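You operate a simulated robot arm through the tools that you are given. There is no shell and no other tool.

You are at the controls of a simulated robot arm. One attempt, no reset.

JOB
Set carriers 3, 4 and 2 on the stations with the same numbers.
Fine: run knob to HAND first and back to RUN at the end; no index.
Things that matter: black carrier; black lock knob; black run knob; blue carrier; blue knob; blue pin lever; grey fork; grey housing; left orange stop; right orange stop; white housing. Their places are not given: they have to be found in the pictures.

Only the result counts: the job must be done as asked and must still hold three seconds after the hand-in. Knocking over, shifting, dropping, spilling or breaking anything else fails it.

ROBOT AND FRAMES
A 6-joint arm with a two-finger parallel gripper, fixed in place. Base frame: the origin is at the foot of the arm, x ahead of it, y to its left, z up. Readings come in mm, degrees, newtons and seconds.
With the tool pointing down near the work surface it reaches from about 360 to 760 mm from the base axis. Its first joint turns from -66.0 to 66.0 degrees. Payload 2.45 kg.
The tool frame sits at the grasp point between the pads (the TCP): z along the fingers, y along the line on which they close. The tips reach 24 mm beyond it. The gripper opens to 68 mm. The fingers are 17 mm wide and 10 mm thick; the gripper's body (40 by 70 mm) begins 41 mm behind the TCP.
Orientation is that of the tool frame in the base frame, as a unit quaternion [x, y, z, w]. With the fingers straight down and closing along the base's y, the tool's x points along the base's -x, its y along +y and its z along -z.

CONTROLS
- The arm moves only by the tool nudge_tool. Its argument "targets" is a list of rows, each an object (a shift or turn left out is 0, a gripper value left out holds the last) with "delta_rot": the turn, a rotation vector about the tool's x, y, z in units of 180 degrees (1.0 is 180 degrees), a list of three; "translation": the shift along the tool's x, y, z in units of 100 mm (1.0 is 100 mm), a list of three; "grip": the opening, from 0 (shut) to 1 (fully open). In form: [{"delta_rot": [rx, ry, rz], "translation": [dx, dy, dz], "grip": grip}, ...]. A call has 1 to 20 rows; each row is the pose to reach, as a shift and turn from the pose commanded when the call began, along the tool's axes at that moment. A call with a number of a shift or a turn outside -1 to 1 is refused whole. Rows are played at 5 a second. More than 50 mm and 8.6 degrees between two rows, or a gripper value outside its range, and nothing of the call is played. Where a pose cannot be reached the arm comes as near as it can. A force on the tool above 40 N (or 10 N above the force at the start of the call, whichever is more), or a blocked arm, ends the call early, and 0.2 s more pass. The fingers move at their own pace (about 108 mm/s each) and stop on an object; they squeeze with about 44 N. The grip force told is the motor's: it shows also when the fingers shut on nothing. Time passes only in rows, and 0.2 s behind the last, so rows that repeat a pose let the fingers close. The reply holds the time, the measured pose of the TCP, the force on the tool along the base axes, the opening and the grip force, in the units named above and with some noise, with the torque about the TCP (base axes, N m) and any sound that the robot's microphone picked up, and new pictures: "pictures" is both (left out), scene, wrist or none.
- Cameras (640 x 400 px; columns grow to the right, rows downward): "scene" is fixed at [165.6, 406.9, 1474.3]; the picture's right is [-0.80, -0.59, 0.00], its down [-0.27, 0.37, -0.89] and it looks along [0.53, -0.71, -0.46] (base axes); focal length 303 px, centre (320, 200). "wrist" rides on the gripper at [84, 11, -75] in the tool frame; the picture's right is [-0.13, 0.99, 0.00], its down [-0.60, -0.08, -0.79] and it looks along [-0.79, -0.10, 0.61] (tool axes); focal length 251 px, centre (320, 200).
- point_at(camera, pixels): for up to 12 pixels [column, row] of the newest picture of that camera ("zoom" is the newest enlarged one), the place [x, y, z] in the base frame of the surface seen there, good to about 2 mm. No time passes.
- inspect(camera, box): a new picture of the part [left, top, right, bottom] of that camera's present view, enlarged. No time passes.
- hand_in(): hands the job in; it is judged then, once.

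Open the gripper and draw the arm clear of the work before you hand the job in, unless the task says otherwise.

The tools are called after ">>>" by a JSON object that holds its "name" and its "arguments". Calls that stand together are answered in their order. nudge_tool: Moves the arm, as the interface text tells. Its arguments: {"type":"object","properties":{"targets":{"type":"array"},"pictures":{"type":"string","enum":["both","scene","wrist","none"]}},"required":["targets"]} The other tools are called the same way: point_at (camera, pixels) gives the place of the surface under pixels of a picture; inspect (camera, box) takes an enlarged picture of a part of a camera's view; hand_in () hands the job in.

At the start:

```text
clock: 0.0
ee_pos: [437.3, 75.9, 1283.0]
ee_rot: [0.0, 1.0, 0.0, 0.001]
contact_force: [-0.1, -0.3, -0.6]
wrist_torque: [0.01, 0.02, -0.01]
finger_gap: 67.8
gripper_force: 0.1
```

scene: 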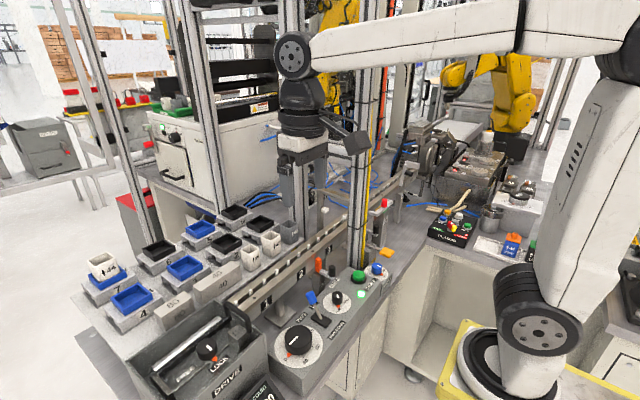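
wrist: 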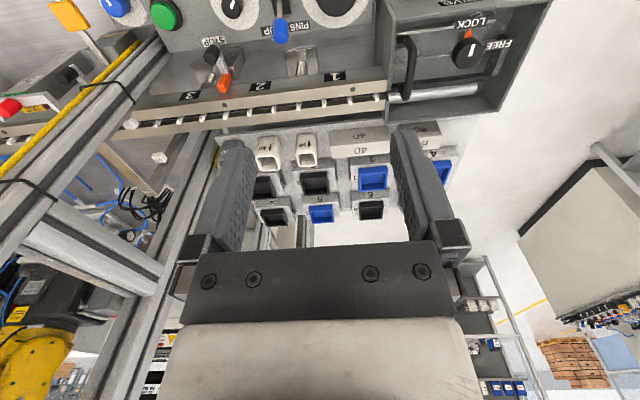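

I start with close looks at the scene picture's work area (carriers around 80-300, 200-320; knobs around 270-390, 260-370).

>>> {"name": "inspect", "arguments": {"camera": "scene", "box": [80, 190, 300, 330]}}

>>> {"name": "inspect", "arguments": {"camera": "scene", "box": [220, 220, 420, 345]}}

>>> {"name": "inspect", "arguments": {"camera": "scene", "box": [120, 280, 320, 400]}}

>>> {"name": "inspect", "arguments": {"camera": "wrist", "box": [100, 0, 560, 240]}}

```text
2.86 times, centred on (190, 260) of scene
```

zoom: 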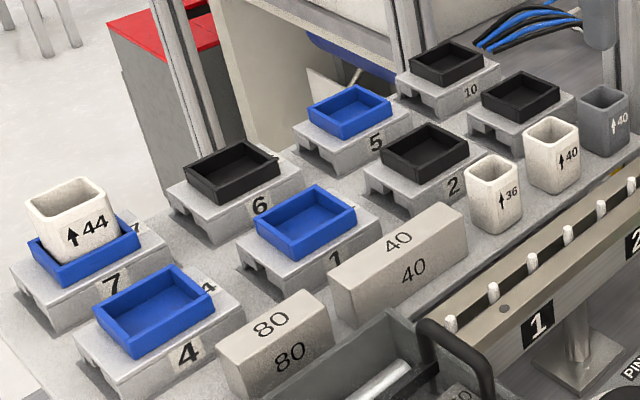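

```text
3.20 times, centred on (320, 282) of scene
```

zoom: 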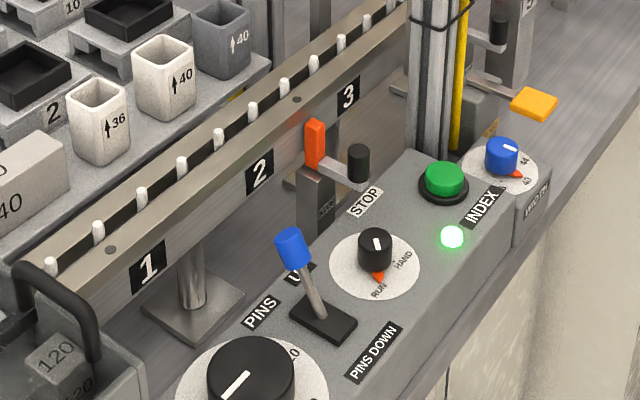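

```text
3.20 times, centred on (220, 340) of scene
```

zoom: 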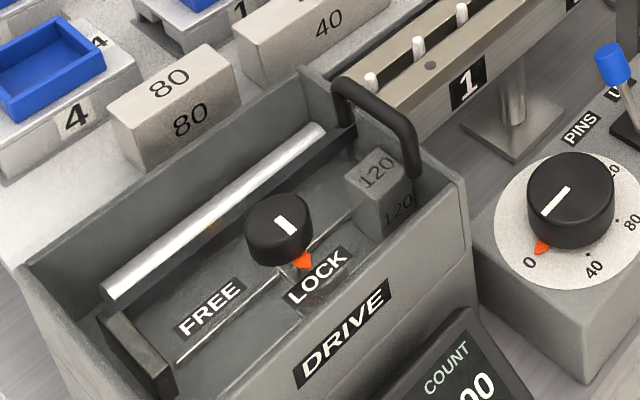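

```text
1.39 times, centred on (330, 120) of wrist
```

zoom: 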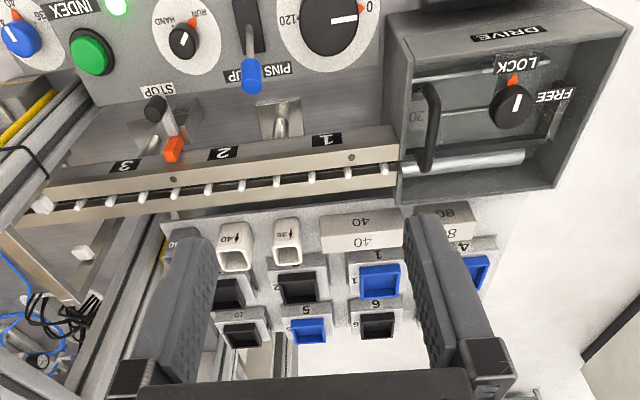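

Next I look at the far end of the rail (350-500, 130-270) and the other half of the scene, including the small panel near (455, 225).

>>> {"name": "inspect", "arguments": {"camera": "scene", "box": [340, 120, 500, 220]}}

>>> {"name": "inspect", "arguments": {"camera": "scene", "box": [410, 170, 570, 270]}}

>>> {"name": "inspect", "arguments": {"camera": "scene", "box": [280, 180, 440, 280]}}

>>> {"name": "inspect", "arguments": {"camera": "scene", "box": [180, 190, 320, 280]}}

>>> {"name": "inspect", "arguments": {"camera": "scene", "box": [200, 320, 330, 400]}}

```text
4.00 times, centred on (420, 170) of scene
```

zoom: 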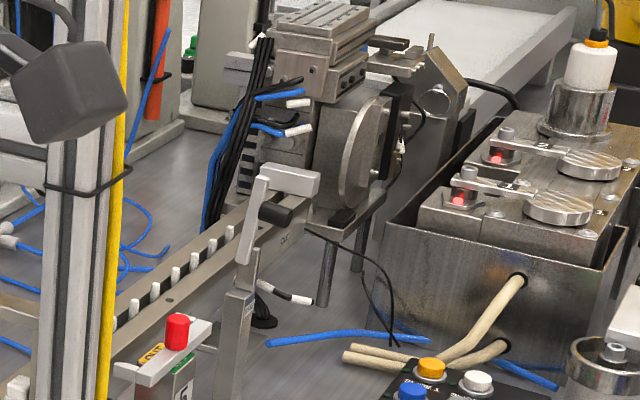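

```text
4.00 times, centred on (490, 220) of scene
```

zoom: 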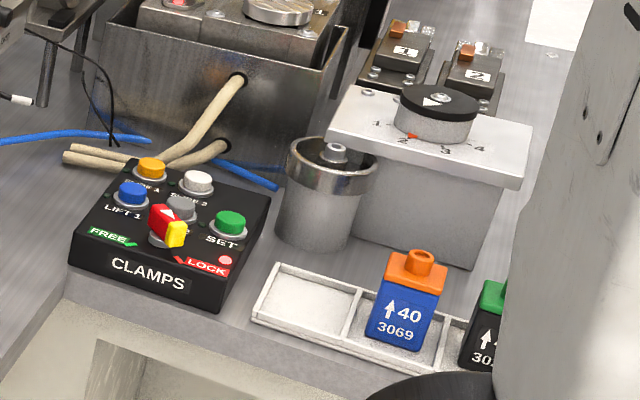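

```text
4.00 times, centred on (360, 230) of scene
```

zoom: 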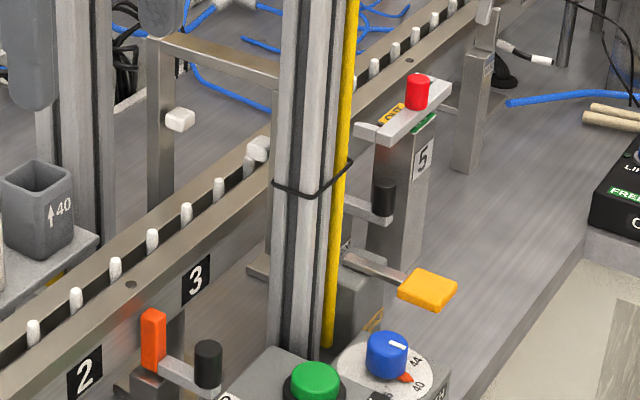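

```text
4.44 times, centred on (250, 235) of scene
```

zoom: 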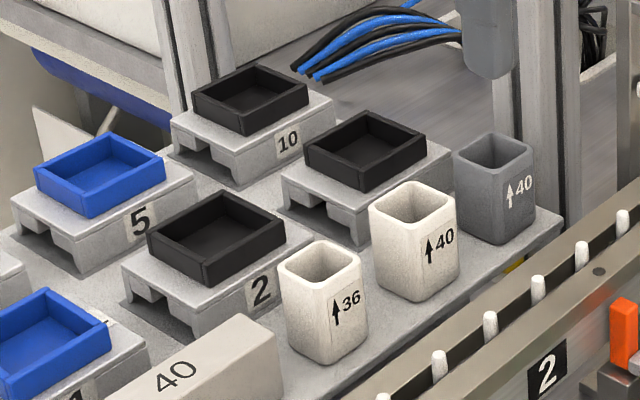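

```text
4.92 times, centred on (265, 360) of scene
```

zoom: 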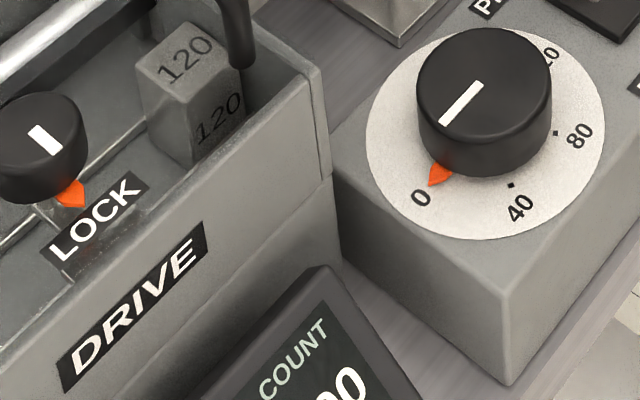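

I measure the carriers, rail, labels and knobs with point_at on the scene picture.

>>> {"name": "point_at", "arguments": {"camera": "scene", "pixels": [[144, 313], [252, 287], [236, 254], [113, 305], [147, 288], [130, 297], [222, 252], [262, 226], [103, 262], [190, 268], [270, 247], [297, 351]]}}

>>> {"name": "point_at", "arguments": {"camera": "scene", "pixels": [[266, 303], [301, 274], [329, 250], [337, 296], [312, 298], [358, 275], [376, 269], [318, 265], [331, 271], [388, 252], [255, 298], [318, 240]]}}

```text
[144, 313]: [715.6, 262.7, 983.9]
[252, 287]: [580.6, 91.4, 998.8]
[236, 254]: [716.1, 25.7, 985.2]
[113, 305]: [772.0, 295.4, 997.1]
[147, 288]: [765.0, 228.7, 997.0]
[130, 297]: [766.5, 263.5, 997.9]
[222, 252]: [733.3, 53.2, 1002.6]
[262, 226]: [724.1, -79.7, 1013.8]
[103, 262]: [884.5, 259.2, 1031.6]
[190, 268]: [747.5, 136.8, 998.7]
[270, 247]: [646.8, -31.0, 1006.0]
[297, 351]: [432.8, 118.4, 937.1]
```

```text
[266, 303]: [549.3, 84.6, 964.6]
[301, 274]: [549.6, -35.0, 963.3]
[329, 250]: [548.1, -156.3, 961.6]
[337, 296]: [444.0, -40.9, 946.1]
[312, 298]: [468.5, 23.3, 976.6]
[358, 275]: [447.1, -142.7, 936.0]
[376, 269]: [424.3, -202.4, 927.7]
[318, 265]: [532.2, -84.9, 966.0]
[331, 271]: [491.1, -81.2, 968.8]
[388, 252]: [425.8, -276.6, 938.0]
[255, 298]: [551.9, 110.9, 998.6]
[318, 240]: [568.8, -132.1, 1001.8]
```

I locate the pillars and the guide structures around the rail so I know what to keep clear of.

>>> {"name": "point_at", "arguments": {"camera": "scene", "pixels": [[355, 60], [350, 180], [355, 260], [362, 225], [372, 240], [327, 205], [310, 150], [386, 204], [384, 232], [378, 250], [344, 217], [325, 210]]}}

>>> {"name": "point_at", "arguments": {"camera": "scene", "pixels": [[330, 190], [195, 130], [110, 130], [386, 183], [404, 165], [389, 215], [375, 190], [395, 180], [340, 200], [405, 158], [300, 20], [385, 20]]}}

>>> {"name": "inspect", "arguments": {"camera": "scene", "box": [300, 0, 420, 75]}}

```text
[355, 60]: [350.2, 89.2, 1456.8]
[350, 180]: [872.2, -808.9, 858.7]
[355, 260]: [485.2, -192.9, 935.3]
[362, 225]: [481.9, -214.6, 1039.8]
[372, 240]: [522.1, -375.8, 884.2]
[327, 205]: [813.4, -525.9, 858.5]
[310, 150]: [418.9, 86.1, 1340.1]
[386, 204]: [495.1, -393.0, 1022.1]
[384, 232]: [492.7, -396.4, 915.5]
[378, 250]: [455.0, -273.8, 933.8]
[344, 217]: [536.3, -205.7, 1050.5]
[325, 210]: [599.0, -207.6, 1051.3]
```

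```text
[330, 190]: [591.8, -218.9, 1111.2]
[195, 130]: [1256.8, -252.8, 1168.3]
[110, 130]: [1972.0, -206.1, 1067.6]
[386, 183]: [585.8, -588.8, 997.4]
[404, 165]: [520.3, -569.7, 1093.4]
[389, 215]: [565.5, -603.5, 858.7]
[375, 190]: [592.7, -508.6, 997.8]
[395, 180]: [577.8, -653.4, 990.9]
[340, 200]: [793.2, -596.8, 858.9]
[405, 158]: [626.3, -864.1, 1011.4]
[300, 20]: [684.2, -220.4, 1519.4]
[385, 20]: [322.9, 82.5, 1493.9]
```

```text
5.33 times, centred on (360, 38) of scene
```

zoom: 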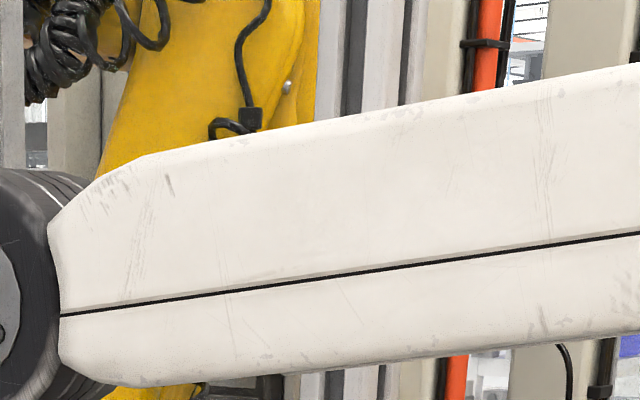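

The frame with a front post near (485,-193) and gate near y=-210 stands between stations 3 and 4. I move sideways in -y at height, staying in front of the post, to see station 4 with the wrist camera.

>>> {"name": "nudge_tool", "arguments": {"targets": [{"translation": [0.2, -0.3, 0], "grip": 1}, {"translation": [0.4, -0.7, 0], "grip": 1}, {"translation": [0.4, -1.0, 0], "grip": 1}]}}

```text
clock: 0.8
ee_pos: [396.4, -26.1, 1281.8]
ee_rot: [0.001, 1.0, 0.001, 0.0]
contact_force: [0.3, 0.1, -0.7]
wrist_torque: [0.04, -0.03, -0.03]
finger_gap: 67.9
gripper_force: 0.0
```

scene: 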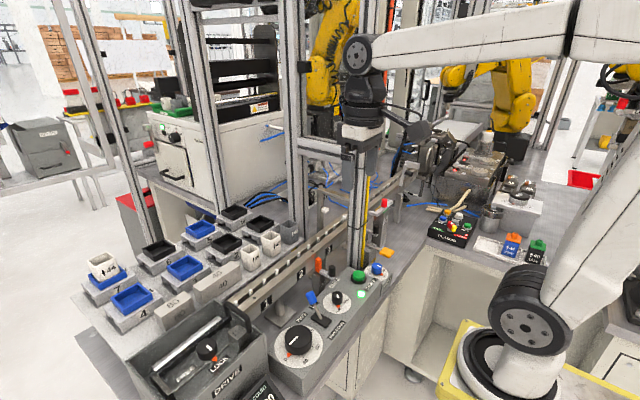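
wrist: 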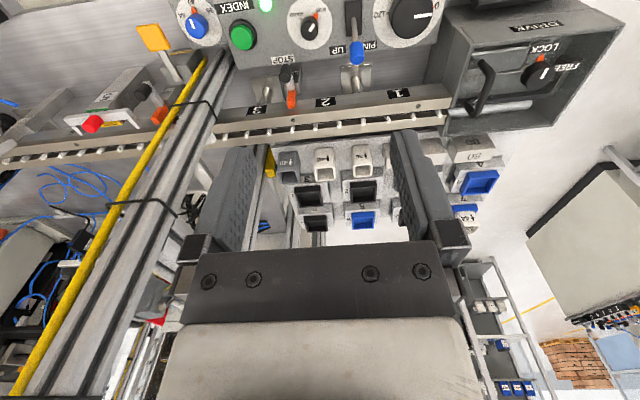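

The gate frame is now uncovered around (290-380, 100-280) in the scene picture and at (0-260, 30-340) in the wrist picture; I enlarge both and measure.

>>> {"name": "inspect", "arguments": {"camera": "scene", "box": [270, 110, 430, 210]}}

>>> {"name": "inspect", "arguments": {"camera": "wrist", "box": [0, 0, 320, 200]}}

>>> {"name": "point_at", "arguments": {"camera": "wrist", "pixels": [[168, 118], [160, 130], [153, 145], [213, 70], [120, 215], [70, 300], [150, 40], [92, 124], [157, 116], [270, 100], [250, 110], [325, 102]]}}

>>> {"name": "point_at", "arguments": {"camera": "scene", "pixels": [[300, 140], [297, 60], [325, 145], [312, 152], [361, 180], [361, 160], [378, 30], [322, 212], [326, 235], [347, 218], [376, 230], [380, 205]]}}

```text
4.00 times, centred on (350, 160) of scene
```

zoom: 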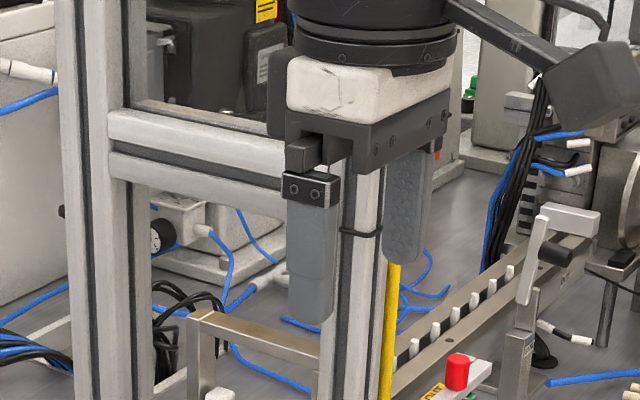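

```text
2.00 times, centred on (160, 100) of wrist
```

zoom: 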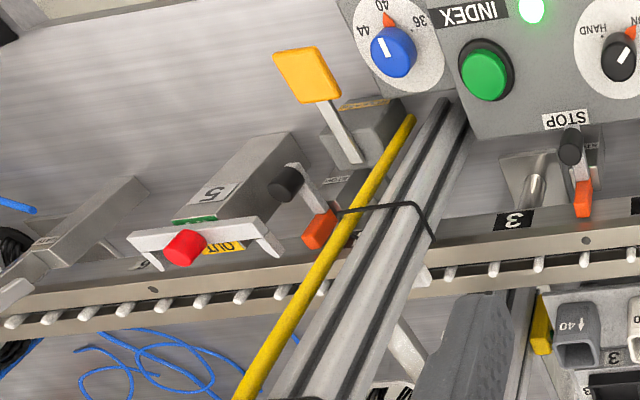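

```text
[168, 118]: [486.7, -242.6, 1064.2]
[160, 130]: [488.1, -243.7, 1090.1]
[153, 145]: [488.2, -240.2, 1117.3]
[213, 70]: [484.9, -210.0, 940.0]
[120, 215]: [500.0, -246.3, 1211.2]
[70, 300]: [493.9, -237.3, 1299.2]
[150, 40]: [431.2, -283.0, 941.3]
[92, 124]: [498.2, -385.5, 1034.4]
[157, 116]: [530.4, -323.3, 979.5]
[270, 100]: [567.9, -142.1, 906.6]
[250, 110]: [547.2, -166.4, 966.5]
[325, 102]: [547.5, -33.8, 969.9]
```

```text
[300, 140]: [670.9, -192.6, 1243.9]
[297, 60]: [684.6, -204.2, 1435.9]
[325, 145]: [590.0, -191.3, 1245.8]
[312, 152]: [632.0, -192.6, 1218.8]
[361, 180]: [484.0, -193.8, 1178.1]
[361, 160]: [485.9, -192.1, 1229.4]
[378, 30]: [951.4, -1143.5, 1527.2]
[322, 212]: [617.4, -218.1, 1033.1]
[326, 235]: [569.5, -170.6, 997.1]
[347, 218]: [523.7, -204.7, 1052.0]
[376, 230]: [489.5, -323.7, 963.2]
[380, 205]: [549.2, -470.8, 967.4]
```

I look closely at the rail with its pins and at the carriers' underside notches.

>>> {"name": "inspect", "arguments": {"camera": "scene", "box": [230, 225, 340, 305]}}

>>> {"name": "inspect", "arguments": {"camera": "scene", "box": [215, 195, 305, 255]}}

>>> {"name": "inspect", "arguments": {"camera": "scene", "box": [80, 245, 190, 320]}}

>>> {"name": "inspect", "arguments": {"camera": "wrist", "box": [210, 60, 530, 260]}}

```text
5.00 times, centred on (285, 265) of scene
```

zoom: 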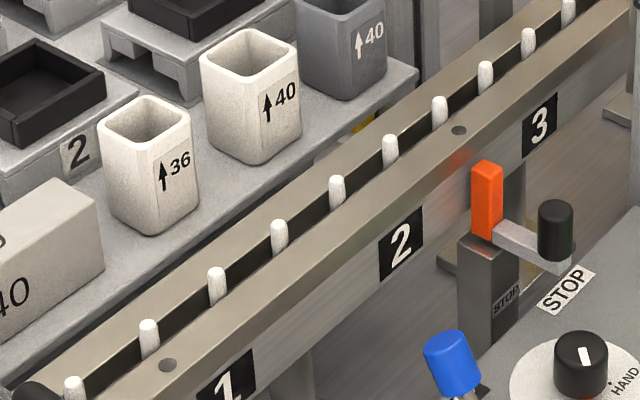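

```text
6.67 times, centred on (260, 225) of scene
```

zoom: 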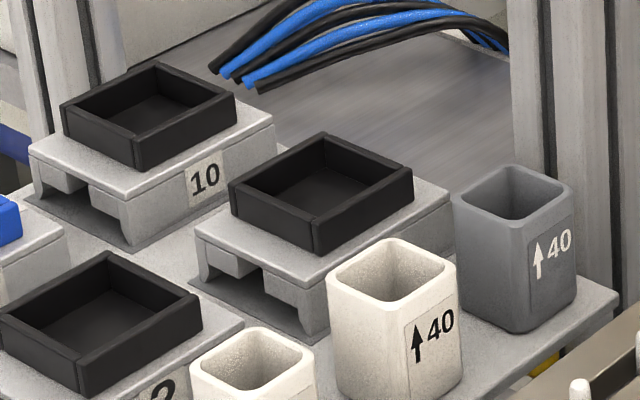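

```text
5.33 times, centred on (135, 282) of scene
```

zoom: 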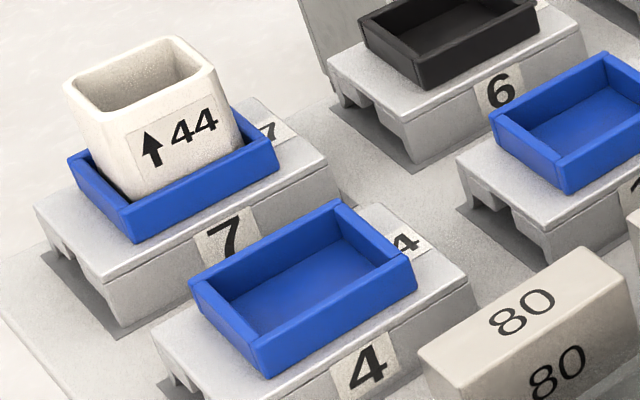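

```text
2.00 times, centred on (370, 160) of wrist
```

zoom: 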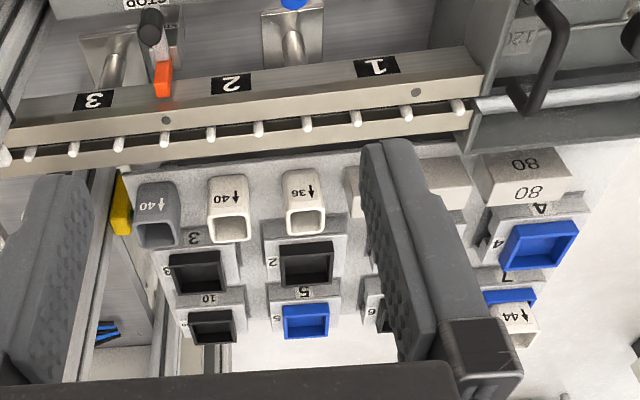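

I measure the pins and rail edges precisely through the scene picture.

>>> {"name": "point_at", "arguments": {"camera": "scene", "pixels": [[235.6, 301.5], [250.6, 290.5], [264.2, 280], [276.6, 270.2], [288.2, 261.8], [299, 253.5], [309, 246], [318, 238.5], [326.6, 232], [334.6, 226.5], [254.4, 298], [312.6, 251]]}}

>>> {"name": "point_at", "arguments": {"camera": "scene", "pixels": [[271, 286], [261, 273], [263, 277], [267, 282.5], [275, 290], [270, 274], [245, 280], [250, 284], [290, 268], [300, 246], [304, 251], [308, 256]]}}

```text
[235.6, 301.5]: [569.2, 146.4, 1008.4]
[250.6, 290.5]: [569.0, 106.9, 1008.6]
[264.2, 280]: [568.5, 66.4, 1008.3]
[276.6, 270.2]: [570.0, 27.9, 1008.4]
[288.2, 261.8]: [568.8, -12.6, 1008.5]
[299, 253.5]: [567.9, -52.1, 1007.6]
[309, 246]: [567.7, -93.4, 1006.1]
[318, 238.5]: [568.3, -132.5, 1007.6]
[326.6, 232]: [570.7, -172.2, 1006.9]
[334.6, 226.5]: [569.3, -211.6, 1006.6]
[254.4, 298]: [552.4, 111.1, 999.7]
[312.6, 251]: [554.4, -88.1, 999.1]
```

```text
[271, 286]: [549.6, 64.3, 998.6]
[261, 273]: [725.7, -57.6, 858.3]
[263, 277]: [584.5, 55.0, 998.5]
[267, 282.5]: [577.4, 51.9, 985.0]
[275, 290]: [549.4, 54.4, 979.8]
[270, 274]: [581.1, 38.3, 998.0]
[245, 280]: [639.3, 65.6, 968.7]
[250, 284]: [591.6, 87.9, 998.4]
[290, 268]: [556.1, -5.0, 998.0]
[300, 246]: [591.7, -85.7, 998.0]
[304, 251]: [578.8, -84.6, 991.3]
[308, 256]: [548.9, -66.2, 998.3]
```

I zoom on carrier 4 and measure its base and tray corners.

>>> {"name": "inspect", "arguments": {"camera": "scene", "box": [96, 275, 176, 335]}}

```text
6.67 times, centred on (136, 305) of scene
```

zoom: 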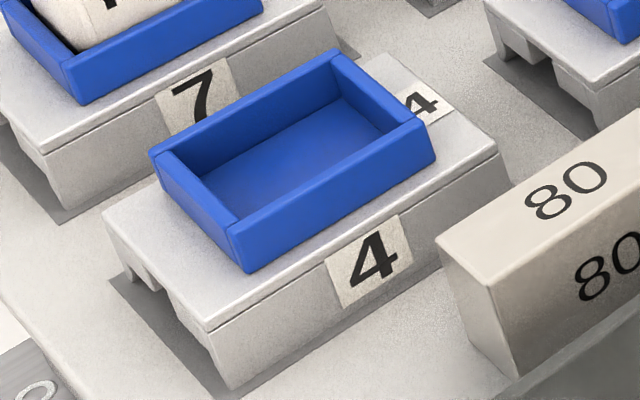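

I measure the corners of carrier 4 in the zoom.

>>> {"name": "point_at", "arguments": {"camera": "zoom", "pixels": [[157, 158], [335, 56], [426, 124], [242, 230], [250, 262], [110, 214], [208, 322], [492, 150], [222, 380], [300, 180], [360, 260], [400, 70]]}}

>>> {"name": "point_at", "arguments": {"camera": "zoom", "pixels": [[115, 232], [130, 262], [150, 285], [185, 310], [165, 300], [200, 360], [60, 300], [350, 310], [450, 200], [425, 104], [445, 245], [515, 365]]}}

```text
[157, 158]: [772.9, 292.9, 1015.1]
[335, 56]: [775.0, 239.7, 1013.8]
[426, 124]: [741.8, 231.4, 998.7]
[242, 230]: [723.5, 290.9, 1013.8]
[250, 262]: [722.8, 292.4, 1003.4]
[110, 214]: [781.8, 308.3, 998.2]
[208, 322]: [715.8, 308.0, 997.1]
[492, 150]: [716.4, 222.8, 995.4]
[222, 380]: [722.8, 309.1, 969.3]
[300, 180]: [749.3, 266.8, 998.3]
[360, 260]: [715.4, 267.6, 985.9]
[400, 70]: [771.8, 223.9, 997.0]
```

```text
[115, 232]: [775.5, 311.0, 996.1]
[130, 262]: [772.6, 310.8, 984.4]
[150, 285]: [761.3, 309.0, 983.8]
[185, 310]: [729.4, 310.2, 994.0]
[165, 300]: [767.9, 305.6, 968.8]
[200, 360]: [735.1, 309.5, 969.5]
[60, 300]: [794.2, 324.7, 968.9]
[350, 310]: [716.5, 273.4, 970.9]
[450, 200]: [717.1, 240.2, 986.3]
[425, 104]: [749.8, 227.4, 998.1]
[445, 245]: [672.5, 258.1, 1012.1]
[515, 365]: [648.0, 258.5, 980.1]
```

Next I look closely at the run knob (scene 337, 297) for its RUN and HAND marks.

>>> {"name": "inspect", "arguments": {"camera": "scene", "box": [312, 275, 368, 315]}}

>>> {"name": "inspect", "arguments": {"camera": "wrist", "box": [170, 0, 410, 110]}}

```text
10.00 times, centred on (340, 295) of scene
```

zoom: 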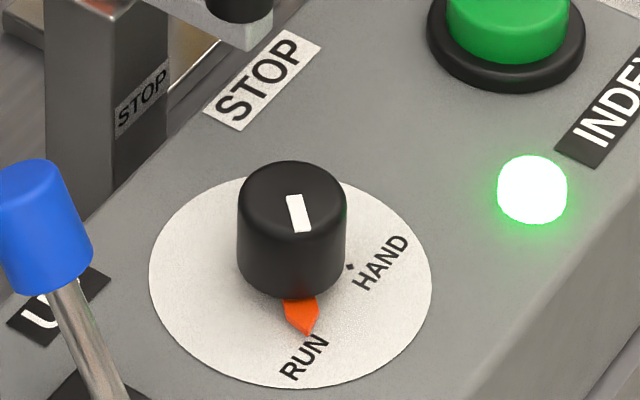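

```text
2.67 times, centred on (290, 55) of wrist
```

zoom: 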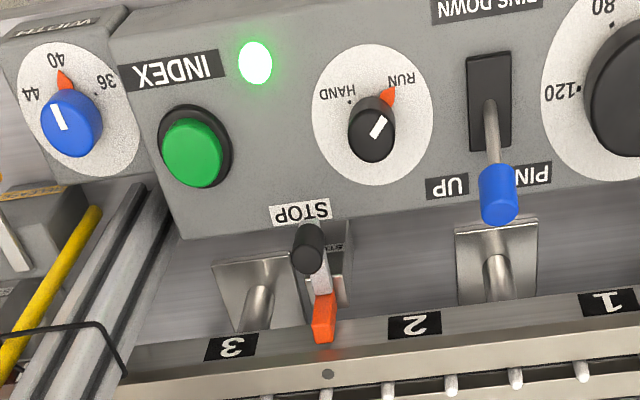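

I measure the run knob's top, marks and dial.

>>> {"name": "point_at", "arguments": {"camera": "scene", "pixels": [[337.2, 294.5], [337.0, 294.7], [338.3, 297.6], [343, 301.7], [338.3, 307.5], [338.5, 311.0], [346.5, 301.2], [323.3, 302], [351, 303], [338, 313.5], [337, 301], [332.5, 294]]}}

>>> {"name": "point_at", "arguments": {"camera": "wrist", "pixels": [[309, 48], [312, 50], [310, 44], [315, 37], [297, 37], [320, 30], [297, 34], [287, 45], [332, 45], [308, 68], [357, 70], [322, 122]]}}

```text
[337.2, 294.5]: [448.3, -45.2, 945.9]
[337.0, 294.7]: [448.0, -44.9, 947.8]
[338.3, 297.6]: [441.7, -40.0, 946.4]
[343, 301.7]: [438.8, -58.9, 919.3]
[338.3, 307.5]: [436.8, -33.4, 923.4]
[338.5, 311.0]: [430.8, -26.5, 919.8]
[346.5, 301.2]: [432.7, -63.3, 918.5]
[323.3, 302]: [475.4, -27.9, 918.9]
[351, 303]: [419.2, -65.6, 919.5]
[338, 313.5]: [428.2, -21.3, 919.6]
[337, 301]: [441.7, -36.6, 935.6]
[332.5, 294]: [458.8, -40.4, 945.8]
```

```text
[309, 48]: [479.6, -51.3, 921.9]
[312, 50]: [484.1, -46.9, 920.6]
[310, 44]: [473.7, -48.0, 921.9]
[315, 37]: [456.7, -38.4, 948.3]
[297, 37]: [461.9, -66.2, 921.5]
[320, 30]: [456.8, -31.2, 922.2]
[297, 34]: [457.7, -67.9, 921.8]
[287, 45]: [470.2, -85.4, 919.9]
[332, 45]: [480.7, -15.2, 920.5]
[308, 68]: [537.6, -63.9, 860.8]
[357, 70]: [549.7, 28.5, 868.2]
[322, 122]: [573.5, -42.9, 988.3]
```

The knob axis is near (448,-45), top z≈947, pointing to RUN (toward -x,+y); HAND is a quarter turn counter-clockwise seen from above. I move above it, turning the hand +45° about the tool z so the fingers can then turn back 90°.

>>> {"name": "nudge_tool", "arguments": {"targets": [{"delta_rot": [0, 0, 0.042], "translation": [-0.086, -0.032, 0.153], "grip": 0.65}, {"delta_rot": [0, 0, 0.083], "translation": [-0.172, -0.063, 0.307], "grip": 0.65}, {"delta_rot": [0, 0, 0.125], "translation": [-0.258, -0.095, 0.46], "grip": 0.65}, {"delta_rot": [0, 0, 0.167], "translation": [-0.344, -0.127, 0.613], "grip": 0.65}, {"delta_rot": [0, 0, 0.208], "translation": [-0.43, -0.158, 0.767], "grip": 0.65}, {"delta_rot": [0, 0, 0.25], "translation": [-0.516, -0.19, 0.92], "grip": 0.65}, {"delta_rot": [0, 0, 0.25], "translation": [-0.516, -0.19, 0.92], "grip": 0.65}]}}

```text
clock: 2.4
ee_pos: [449.8, -44.0, 1190.1]
ee_rot: [0.384, 0.923, 0.0, 0.0]
contact_force: [-0.4, -0.6, 0.5]
wrist_torque: [0.01, -0.03, -0.02]
finger_gap: 44.0
gripper_force: 0.1
```

scene: 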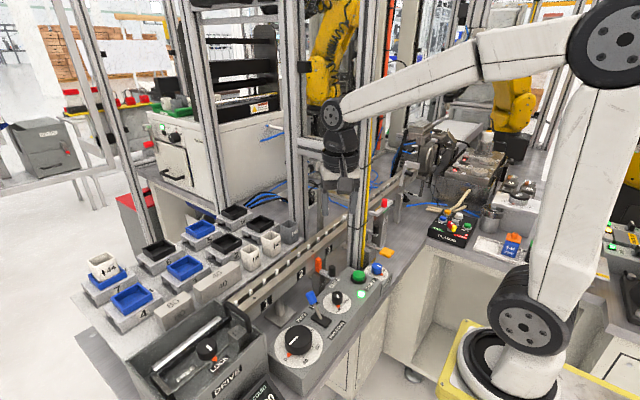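
wrist: 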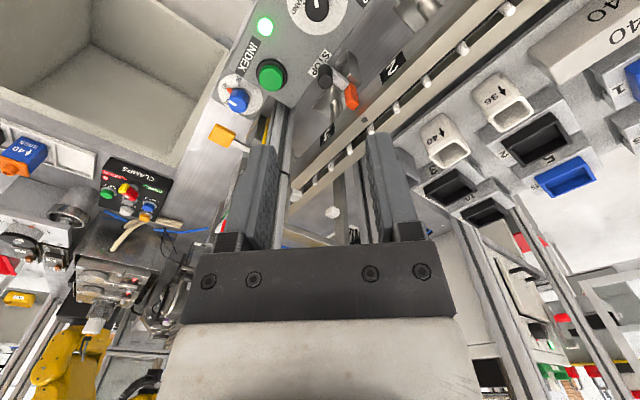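

The hand is above the knob. I refine the knob's centre from points around its rim.

>>> {"name": "inspect", "arguments": {"camera": "scene", "box": [317, 280, 357, 305]}}

```text
16.00 times, centred on (337, 292) of scene
```

zoom: 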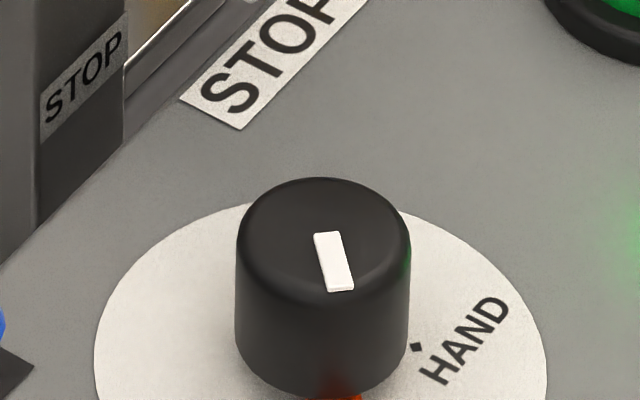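

>>> {"name": "point_at", "arguments": {"camera": "zoom", "pixels": [[323, 185], [250, 225], [398, 225], [323, 290], [280, 198], [368, 198], [270, 278], [380, 278], [323, 237], [325, 340], [245, 300], [402, 300]]}}

```text
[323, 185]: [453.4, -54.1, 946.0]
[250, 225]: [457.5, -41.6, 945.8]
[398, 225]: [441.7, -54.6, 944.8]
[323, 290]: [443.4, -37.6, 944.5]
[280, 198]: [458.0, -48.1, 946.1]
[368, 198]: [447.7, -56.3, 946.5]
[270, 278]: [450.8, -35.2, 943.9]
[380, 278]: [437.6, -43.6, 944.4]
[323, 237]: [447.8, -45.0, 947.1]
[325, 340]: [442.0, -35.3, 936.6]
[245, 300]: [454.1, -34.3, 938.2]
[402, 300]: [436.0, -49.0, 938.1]
```

Knob centre refined to about (448.4,-45.7). I correct by 2 mm and descend in stages.

>>> {"name": "nudge_tool", "arguments": {"targets": [{"translation": [-0.004, -0.008, 0.4], "grip": 0.65}, {"translation": [-0.0085, -0.0155, 0.8], "grip": 0.65}, {"translation": [-0.0085, -0.0155, 1.0], "grip": 0.65}], "pictures": "none"}}

>>> {"name": "nudge_tool", "arguments": {"targets": [{"translation": [0, 0, 0.4], "grip": 0.65}, {"translation": [0, 0, 0.8], "grip": 0.65}, {"translation": [0, 0, 1.0], "grip": 0.65}, {"translation": [0, 0, 1.0], "grip": 0.65}], "pictures": "both"}}

```text
clock: 3.2
ee_pos: [447.0, -44.3, 1091.8]
ee_rot: [0.383, 0.924, 0.0, 0.0]
contact_force: [0.0, -0.8, -0.5]
wrist_torque: [-0.02, 0.01, -0.01]
finger_gap: 44.2
gripper_force: 0.0
```

```text
clock: 4.2
ee_pos: [447.8, -43.7, 990.6]
ee_rot: [0.382, 0.924, 0.001, 0.0]
contact_force: [0.1, -0.4, -0.3]
wrist_torque: [0.0, 0.0, 0.01]
finger_gap: 44.2
gripper_force: 0.0
```

scene: 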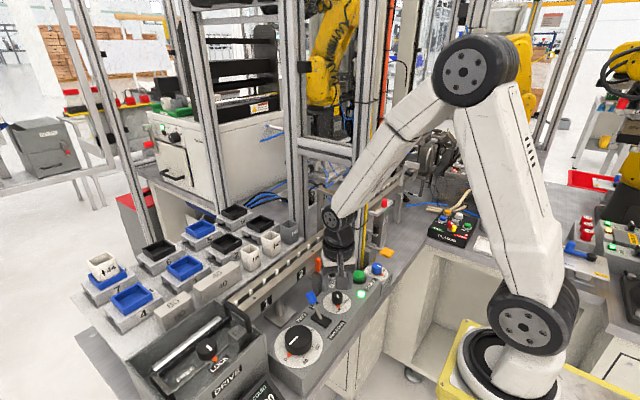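
wrist: 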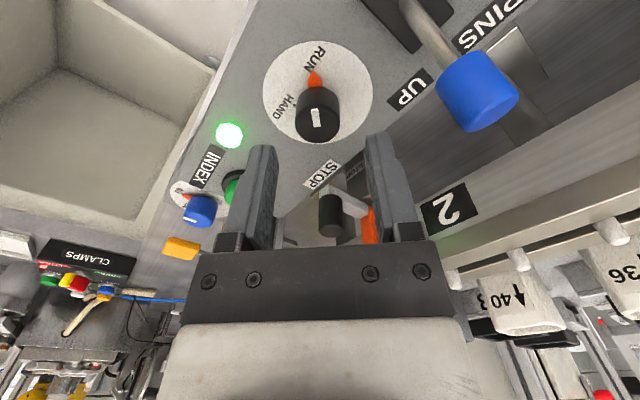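

Hand is centred above the knob. I descend 39 mm so the pads flank the knob, then close.

>>> {"name": "nudge_tool", "arguments": {"targets": [{"translation": [0.002, -0.007, 0.2], "grip": 0.65}, {"translation": [0.002, -0.007, 0.39], "grip": 0.65}, {"translation": [0.002, -0.007, 0.39], "grip": 0.65}], "pictures": "wrist"}}

```text
clock: 5.0
ee_pos: [447.8, -47.6, 951.5]
ee_rot: [0.383, 0.924, -0.001, 0.0]
contact_force: [0.3, 0.7, -0.6]
wrist_torque: [-0.01, -0.01, -0.01]
finger_gap: 44.5
gripper_force: 0.0
```

wrist: 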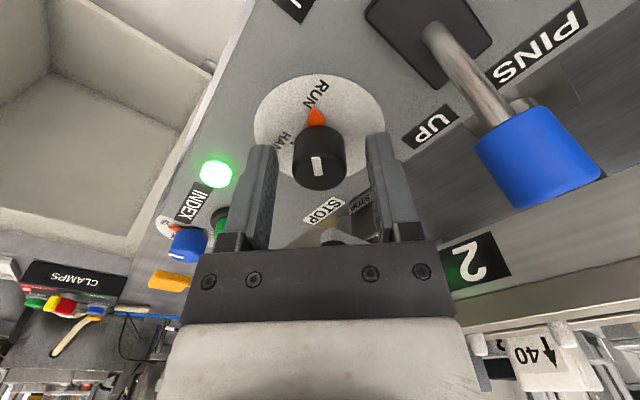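

The knob sits at col 320 between the pads (275 and 370). I close on it.

>>> {"name": "nudge_tool", "arguments": {"targets": [{"grip": 0.3}, {"grip": 0.3}, {"grip": 0.3}], "pictures": "wrist"}}

```text
clock: 5.8
ee_pos: [448.0, -46.5, 952.2]
ee_rot: [0.382, 0.924, 0.0, 0.0]
contact_force: [-3.0, -5.8, -3.7]
wrist_torque: [0.09, -0.48, 0.05]
finger_gap: 25.7
gripper_force: 41.7
```

wrist: 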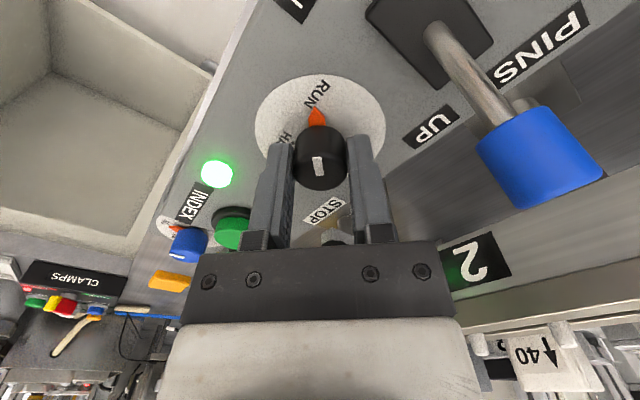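

The knob is held (gap 25.7 mm, 41.7 N). I turn it 90° counter-clockwise (−z about the tool) toward HAND.

>>> {"name": "nudge_tool", "arguments": {"targets": [{"delta_rot": [0, 0, -0.045], "grip": 0.3}, {"delta_rot": [0, 0, -0.09], "grip": 0.3}, {"delta_rot": [0, 0, -0.135], "grip": 0.3}, {"delta_rot": [0, 0, -0.18], "grip": 0.3}, {"delta_rot": [0, 0, -0.225], "grip": 0.3}, {"delta_rot": [0, 0, -0.27], "grip": 0.3}, {"delta_rot": [0, 0, -0.315], "grip": 0.3}, {"delta_rot": [0, 0, -0.36], "grip": 0.3}, {"delta_rot": [0, 0, -0.405], "grip": 0.3}, {"delta_rot": [0, 0, -0.45], "grip": 0.3}, {"delta_rot": [0, 0, -0.49], "grip": 0.3}]}}

```text
clock: 7.0
ee_pos: [445.7, -47.3, 952.0]
ee_rot: [0.073, 0.997, 0.0, -0.001]
contact_force: [-1.0, -11.1, -0.7]
wrist_torque: [0.21, 0.24, -0.01]
finger_gap: 25.7
gripper_force: 41.1
stopped in row 5: the force on the tool passed its limit at 41 N (the readings are from after the stop); the commanded pose is now the measured one
```

scene: 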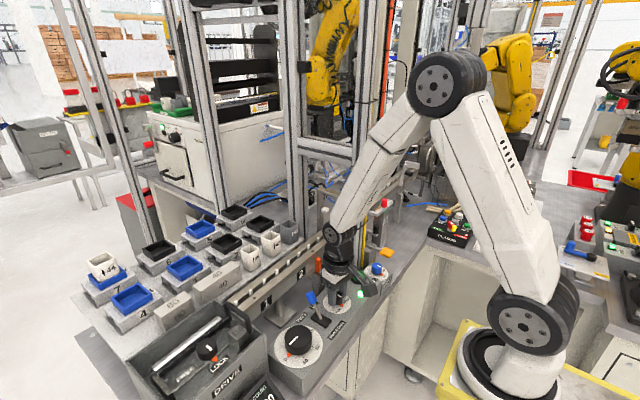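
wrist: 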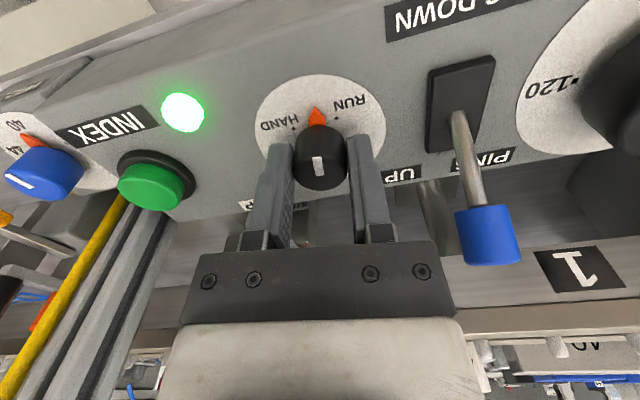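

The knob has turned about 37° (pointer now between the marks) when a side force of mostly −y stopped the call; the tool sits slightly too far +y of the knob axis. I shift 1 mm toward −y to relieve it and read the force.

>>> {"name": "nudge_tool", "arguments": {"targets": [{"translation": [0, -0.01, 0], "grip": 0.3}, {"translation": [0, -0.01, 0], "grip": 0.3}], "pictures": "none"}}

```text
clock: 7.5
ee_pos: [446.9, -46.1, 950.5]
ee_rot: [0.075, 0.997, 0.0, 0.0]
contact_force: [1.6, -1.1, 1.8]
wrist_torque: [0.49, 0.53, 0.03]
finger_gap: 26.1
gripper_force: 41.8
```

The force dropped to about 1 N. I continue turning in smaller portions.

>>> {"name": "nudge_tool", "arguments": {"targets": [{"delta_rot": [0, 0, -0.03], "grip": 0.3}, {"delta_rot": [0, 0, -0.06], "grip": 0.3}, {"delta_rot": [0, 0, -0.09], "grip": 0.3}], "pictures": "wrist"}}

```text
clock: 8.3
ee_pos: [446.2, -45.3, 950.4]
ee_rot: [-0.068, 0.998, -0.001, -0.001]
contact_force: [3.1, 3.7, -0.5]
wrist_torque: [0.42, 0.15, 0.02]
finger_gap: 25.8
gripper_force: 41.6
```

wrist: 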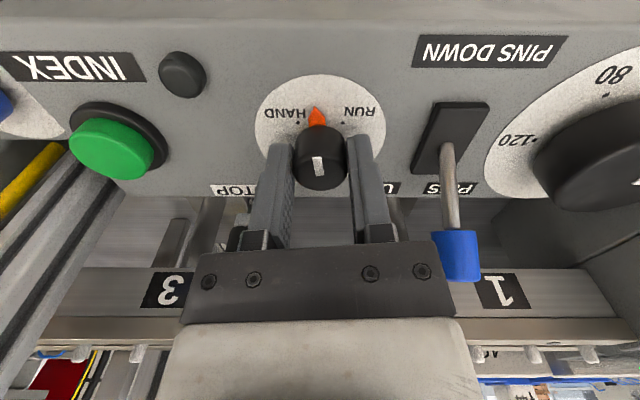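

The green lamp went out and the pointer passed the middle; I continue toward the HAND dot.

>>> {"name": "nudge_tool", "arguments": {"targets": [{"delta_rot": [0, 0, -0.03], "grip": 0.3}, {"delta_rot": [0, 0, -0.06], "grip": 0.3}, {"delta_rot": [0, 0, -0.09], "grip": 0.3}, {"delta_rot": [0, 0, -0.12], "grip": 0.3}], "pictures": "wrist"}}

```text
clock: 9.3
ee_pos: [447.4, -48.2, 950.7]
ee_rot: [-0.255, 0.967, -0.001, -0.001]
contact_force: [3.5, -5.5, -9.4]
wrist_torque: [0.06, -0.69, 0.02]
finger_gap: 25.9
gripper_force: 41.1
```

wrist: 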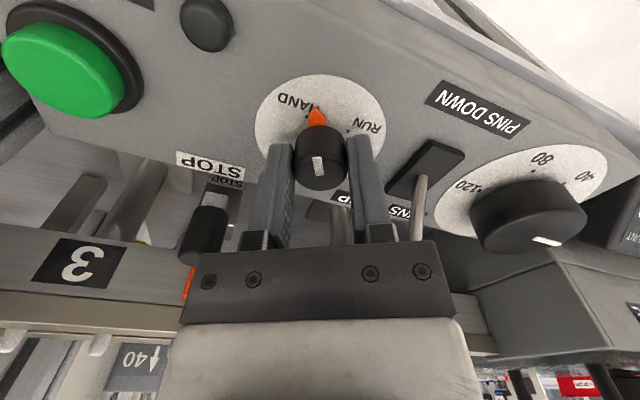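

I zoom in on the pointer near the HAND dot at (310, 108).

>>> {"name": "inspect", "arguments": {"camera": "wrist", "box": [250, 65, 390, 152]}}

```text
4.57 times, centred on (320, 108) of wrist
```

zoom: 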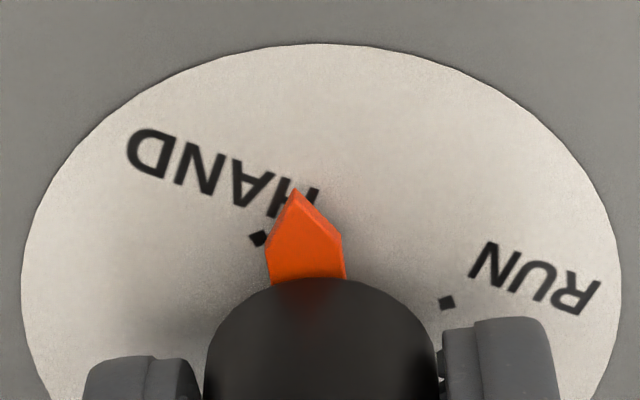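

I measure both dots and the pointer.

>>> {"name": "point_at", "arguments": {"camera": "zoom", "pixels": [[447, 302], [258, 238], [296, 196], [305, 250], [275, 278], [340, 275], [60, 220], [590, 220], [320, 50]]}}

```text
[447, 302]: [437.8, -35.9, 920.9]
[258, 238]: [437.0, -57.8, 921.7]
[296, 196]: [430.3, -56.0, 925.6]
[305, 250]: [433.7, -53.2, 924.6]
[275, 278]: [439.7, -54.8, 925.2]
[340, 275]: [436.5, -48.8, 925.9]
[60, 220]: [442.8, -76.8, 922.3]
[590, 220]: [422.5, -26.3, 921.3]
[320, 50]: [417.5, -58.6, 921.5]
```

The pointer is at about 207°, the HAND dot at 225°; I turn 18° further.

>>> {"name": "nudge_tool", "arguments": {"targets": [{"delta_rot": [0, 0, -0.033], "grip": 0.3}, {"delta_rot": [0, 0, -0.067], "grip": 0.3}, {"delta_rot": [0, 0, -0.1], "grip": 0.3}, {"delta_rot": [0, 0, -0.1], "grip": 0.3}], "pictures": "wrist"}}

>>> {"name": "inspect", "arguments": {"camera": "wrist", "box": [250, 65, 390, 152]}}

```text
clock: 10.3
ee_pos: [448.0, -47.8, 952.0]
ee_rot: [-0.402, 0.916, 0.001, 0.001]
contact_force: [5.2, -11.8, 1.1]
wrist_torque: [0.61, -0.03, -0.4]
finger_gap: 25.9
gripper_force: 41.3
```

wrist: 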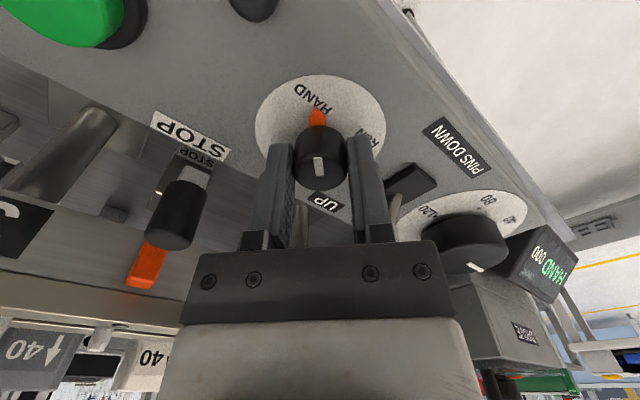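

```text
4.57 times, centred on (320, 108) of wrist
```

zoom: 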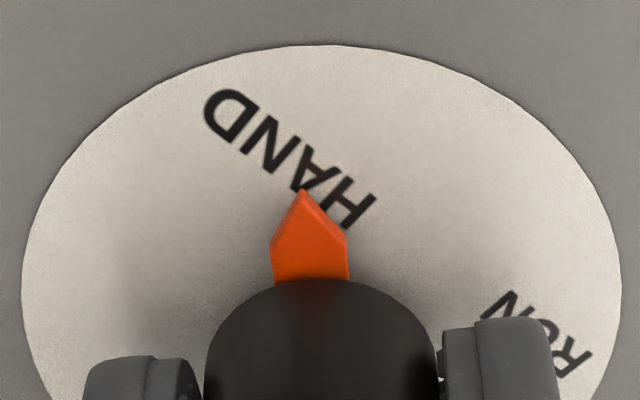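

The display beside the big dial now reads HAND, the pointer covers the HAND dot and the torque shows the end stop. I open and check.

>>> {"name": "nudge_tool", "arguments": {"targets": [{"grip": 0.65}, {"grip": 0.65}, {"translation": [0, 0, -0.4], "grip": 0.65}, {"translation": [0, 0, -0.8], "grip": 0.65}, {"translation": [0, 0, -1.0], "grip": 0.65}]}}

>>> {"name": "inspect", "arguments": {"camera": "wrist", "box": [200, 0, 600, 200]}}

```text
clock: 11.6
ee_pos: [447.1, -46.3, 1051.6]
ee_rot: [-0.402, 0.916, 0.0, -0.002]
contact_force: [0.3, -0.4, 1.0]
wrist_torque: [0.01, 0.01, 0.02]
finger_gap: 44.2
gripper_force: 0.0
```

scene: 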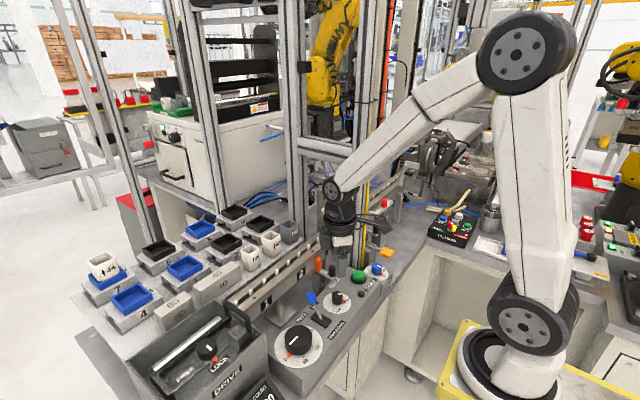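
wrist: 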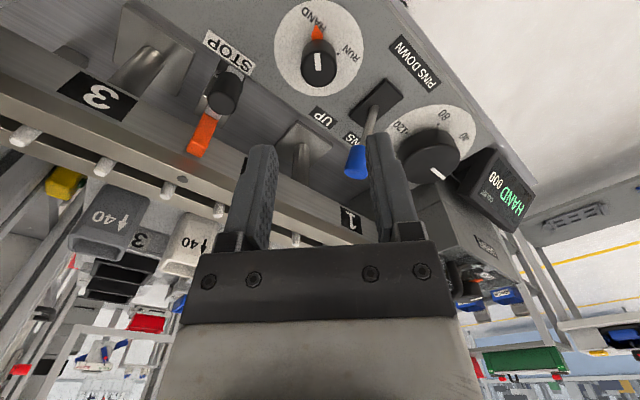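

```text
1.60 times, centred on (400, 100) of wrist
```

zoom: 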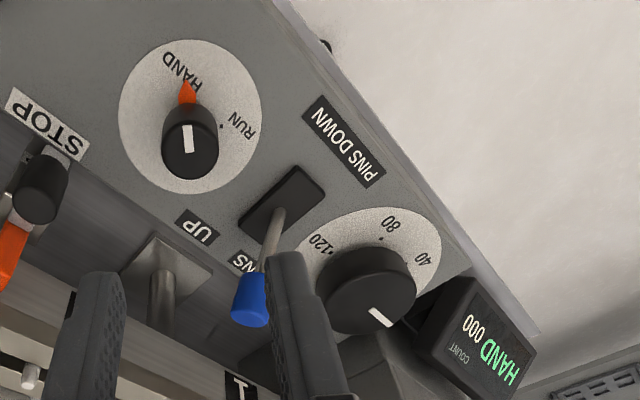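

HAND is confirmed (display reads HAND 000). I go up and over toward the carriers while turning the hand so that the camera sits on the +y side and the fingers close along x.

>>> {"name": "nudge_tool", "arguments": {"targets": [{"delta_rot": [0, 0, 0.0448], "translation": [0, 0, -0.2], "grip": 0.9}, {"delta_rot": [0, 0, 0.0895], "translation": [0, 0, -0.4], "grip": 0.9}, {"delta_rot": [0, 0, 0.1343], "translation": [0, 0, -0.6], "grip": 0.9}, {"delta_rot": [0, 0, 0.179], "translation": [0, 0, -0.8], "grip": 0.9}, {"delta_rot": [0, 0, 0.2238], "translation": [-0.05, -0.02, -1.0], "grip": 0.9}, {"delta_rot": [0, 0, 0.2686], "translation": [-0.15, -0.06, -1.0], "grip": 0.9}, {"delta_rot": [0, 0, 0.3133], "translation": [-0.25, -0.11, -1.0], "grip": 0.9}, {"delta_rot": [0, 0, 0.3581], "translation": [-0.35, -0.15, -1.0], "grip": 0.9}, {"delta_rot": [0, 0, 0.4029], "translation": [-0.45, -0.19, -1.0], "grip": 0.9}, {"delta_rot": [0, 0, 0.4476], "translation": [-0.55, -0.24, -1.0], "grip": 0.9}, {"delta_rot": [0, 0, 0.4924], "translation": [-0.65, -0.28, -1.0], "grip": 0.9}, {"delta_rot": [0, 0, 0.5372], "translation": [-0.75, -0.32, -1.0], "grip": 0.9}, {"delta_rot": [0, 0, 0.5819], "translation": [-0.85, -0.36, -1.0], "grip": 0.9}, {"delta_rot": [0, 0, 0.6267], "translation": [-0.9, -0.39, -1.0], "grip": 0.9}, {"delta_rot": [0, 0, 0.6715], "translation": [-0.9, -0.39, -1.0], "grip": 0.9}, {"delta_rot": [0, 0, 0.7162], "translation": [-0.9, -0.39, -1.0], "grip": 0.9}, {"delta_rot": [0, 0, 0.761], "translation": [-0.9, -0.39, -1.0], "grip": 0.9}]}}

```text
clock: 15.2
ee_pos: [536.4, -7.1, 1151.2]
ee_rot: [0.705, 0.709, -0.001, 0.0]
contact_force: [0.6, 0.1, 0.2]
wrist_torque: [0.03, 0.01, -0.01]
finger_gap: 61.3
gripper_force: 0.0
```

scene: 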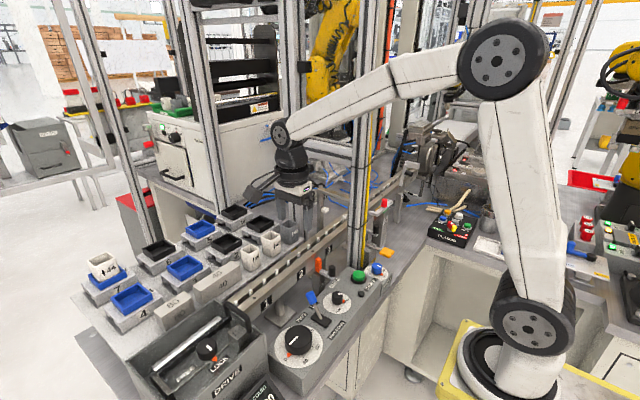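
wrist: 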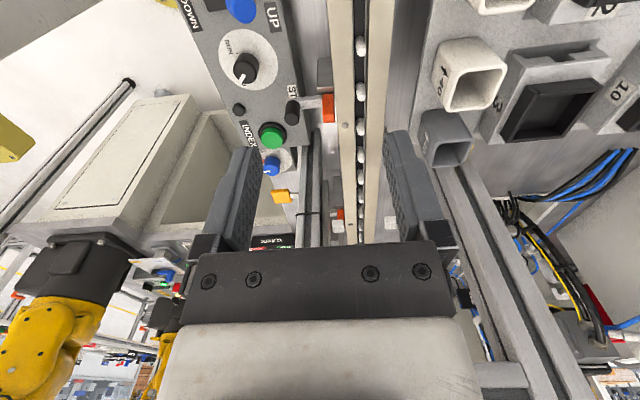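

Now I measure the wrist joint height above the TCP and the carriers 2 and 3 from the scene camera.

>>> {"name": "point_at", "arguments": {"camera": "scene", "pixels": [[281, 131], [291, 158], [287, 180], [340, 103], [395, 80], [281, 118], [281, 144], [420, 65], [420, 100]]}}

>>> {"name": "inspect", "arguments": {"camera": "scene", "box": [205, 200, 305, 262]}}

```text
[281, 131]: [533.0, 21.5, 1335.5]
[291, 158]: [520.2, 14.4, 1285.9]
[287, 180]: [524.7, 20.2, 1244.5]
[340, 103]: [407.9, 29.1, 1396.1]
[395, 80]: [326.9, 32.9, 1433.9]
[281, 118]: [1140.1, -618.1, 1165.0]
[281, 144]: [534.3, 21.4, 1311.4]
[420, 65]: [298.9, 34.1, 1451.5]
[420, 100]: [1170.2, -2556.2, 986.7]
```

```text
6.40 times, centred on (255, 231) of scene
```

zoom: 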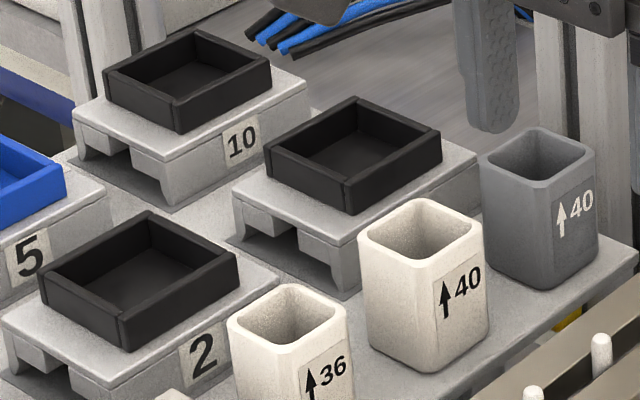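

The wrist joint lies 184 mm above the TCP with about 30 mm half-width. Now I measure trays and bases of carriers 3 and 2 and the cups in the zoom.

>>> {"name": "point_at", "arguments": {"camera": "zoom", "pixels": [[270, 152], [356, 101], [437, 141], [347, 182], [348, 205], [236, 186], [340, 240], [474, 156], [270, 190], [400, 200], [315, 165], [420, 120]]}}

>>> {"name": "point_at", "arguments": {"camera": "zoom", "pixels": [[43, 262], [148, 215], [234, 256], [122, 315], [124, 344], [6, 324], [112, 390], [276, 274], [180, 330], [70, 300], [120, 260], [140, 265]]}}

>>> {"name": "point_at", "arguments": {"camera": "zoom", "pixels": [[364, 230], [420, 203], [482, 235], [426, 275], [483, 160], [540, 132], [592, 160], [540, 183], [232, 318], [290, 288], [346, 320], [295, 365]]}}

```text
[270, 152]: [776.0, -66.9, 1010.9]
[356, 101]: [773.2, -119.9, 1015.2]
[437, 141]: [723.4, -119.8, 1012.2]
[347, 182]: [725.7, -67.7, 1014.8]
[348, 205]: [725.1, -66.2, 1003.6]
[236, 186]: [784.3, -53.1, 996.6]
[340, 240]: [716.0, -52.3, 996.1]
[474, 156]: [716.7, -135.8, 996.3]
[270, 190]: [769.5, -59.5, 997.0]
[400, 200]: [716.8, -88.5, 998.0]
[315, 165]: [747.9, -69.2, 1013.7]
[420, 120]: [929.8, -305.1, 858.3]
```

```text
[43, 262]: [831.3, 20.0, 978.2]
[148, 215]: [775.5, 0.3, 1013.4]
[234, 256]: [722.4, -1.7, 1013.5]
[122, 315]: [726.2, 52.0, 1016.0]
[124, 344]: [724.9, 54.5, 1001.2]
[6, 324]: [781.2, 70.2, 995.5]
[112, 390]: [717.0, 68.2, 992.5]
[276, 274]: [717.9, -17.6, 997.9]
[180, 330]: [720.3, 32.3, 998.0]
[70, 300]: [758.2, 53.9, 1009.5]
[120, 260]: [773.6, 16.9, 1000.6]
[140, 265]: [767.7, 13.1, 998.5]
```

```text
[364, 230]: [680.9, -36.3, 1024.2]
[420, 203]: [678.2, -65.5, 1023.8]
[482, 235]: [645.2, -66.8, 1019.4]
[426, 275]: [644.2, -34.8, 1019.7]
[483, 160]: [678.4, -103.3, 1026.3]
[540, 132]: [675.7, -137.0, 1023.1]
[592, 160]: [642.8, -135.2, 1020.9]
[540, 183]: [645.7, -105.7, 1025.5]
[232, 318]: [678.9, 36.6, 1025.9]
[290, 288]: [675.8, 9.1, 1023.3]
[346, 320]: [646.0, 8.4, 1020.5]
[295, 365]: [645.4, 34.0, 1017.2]
```

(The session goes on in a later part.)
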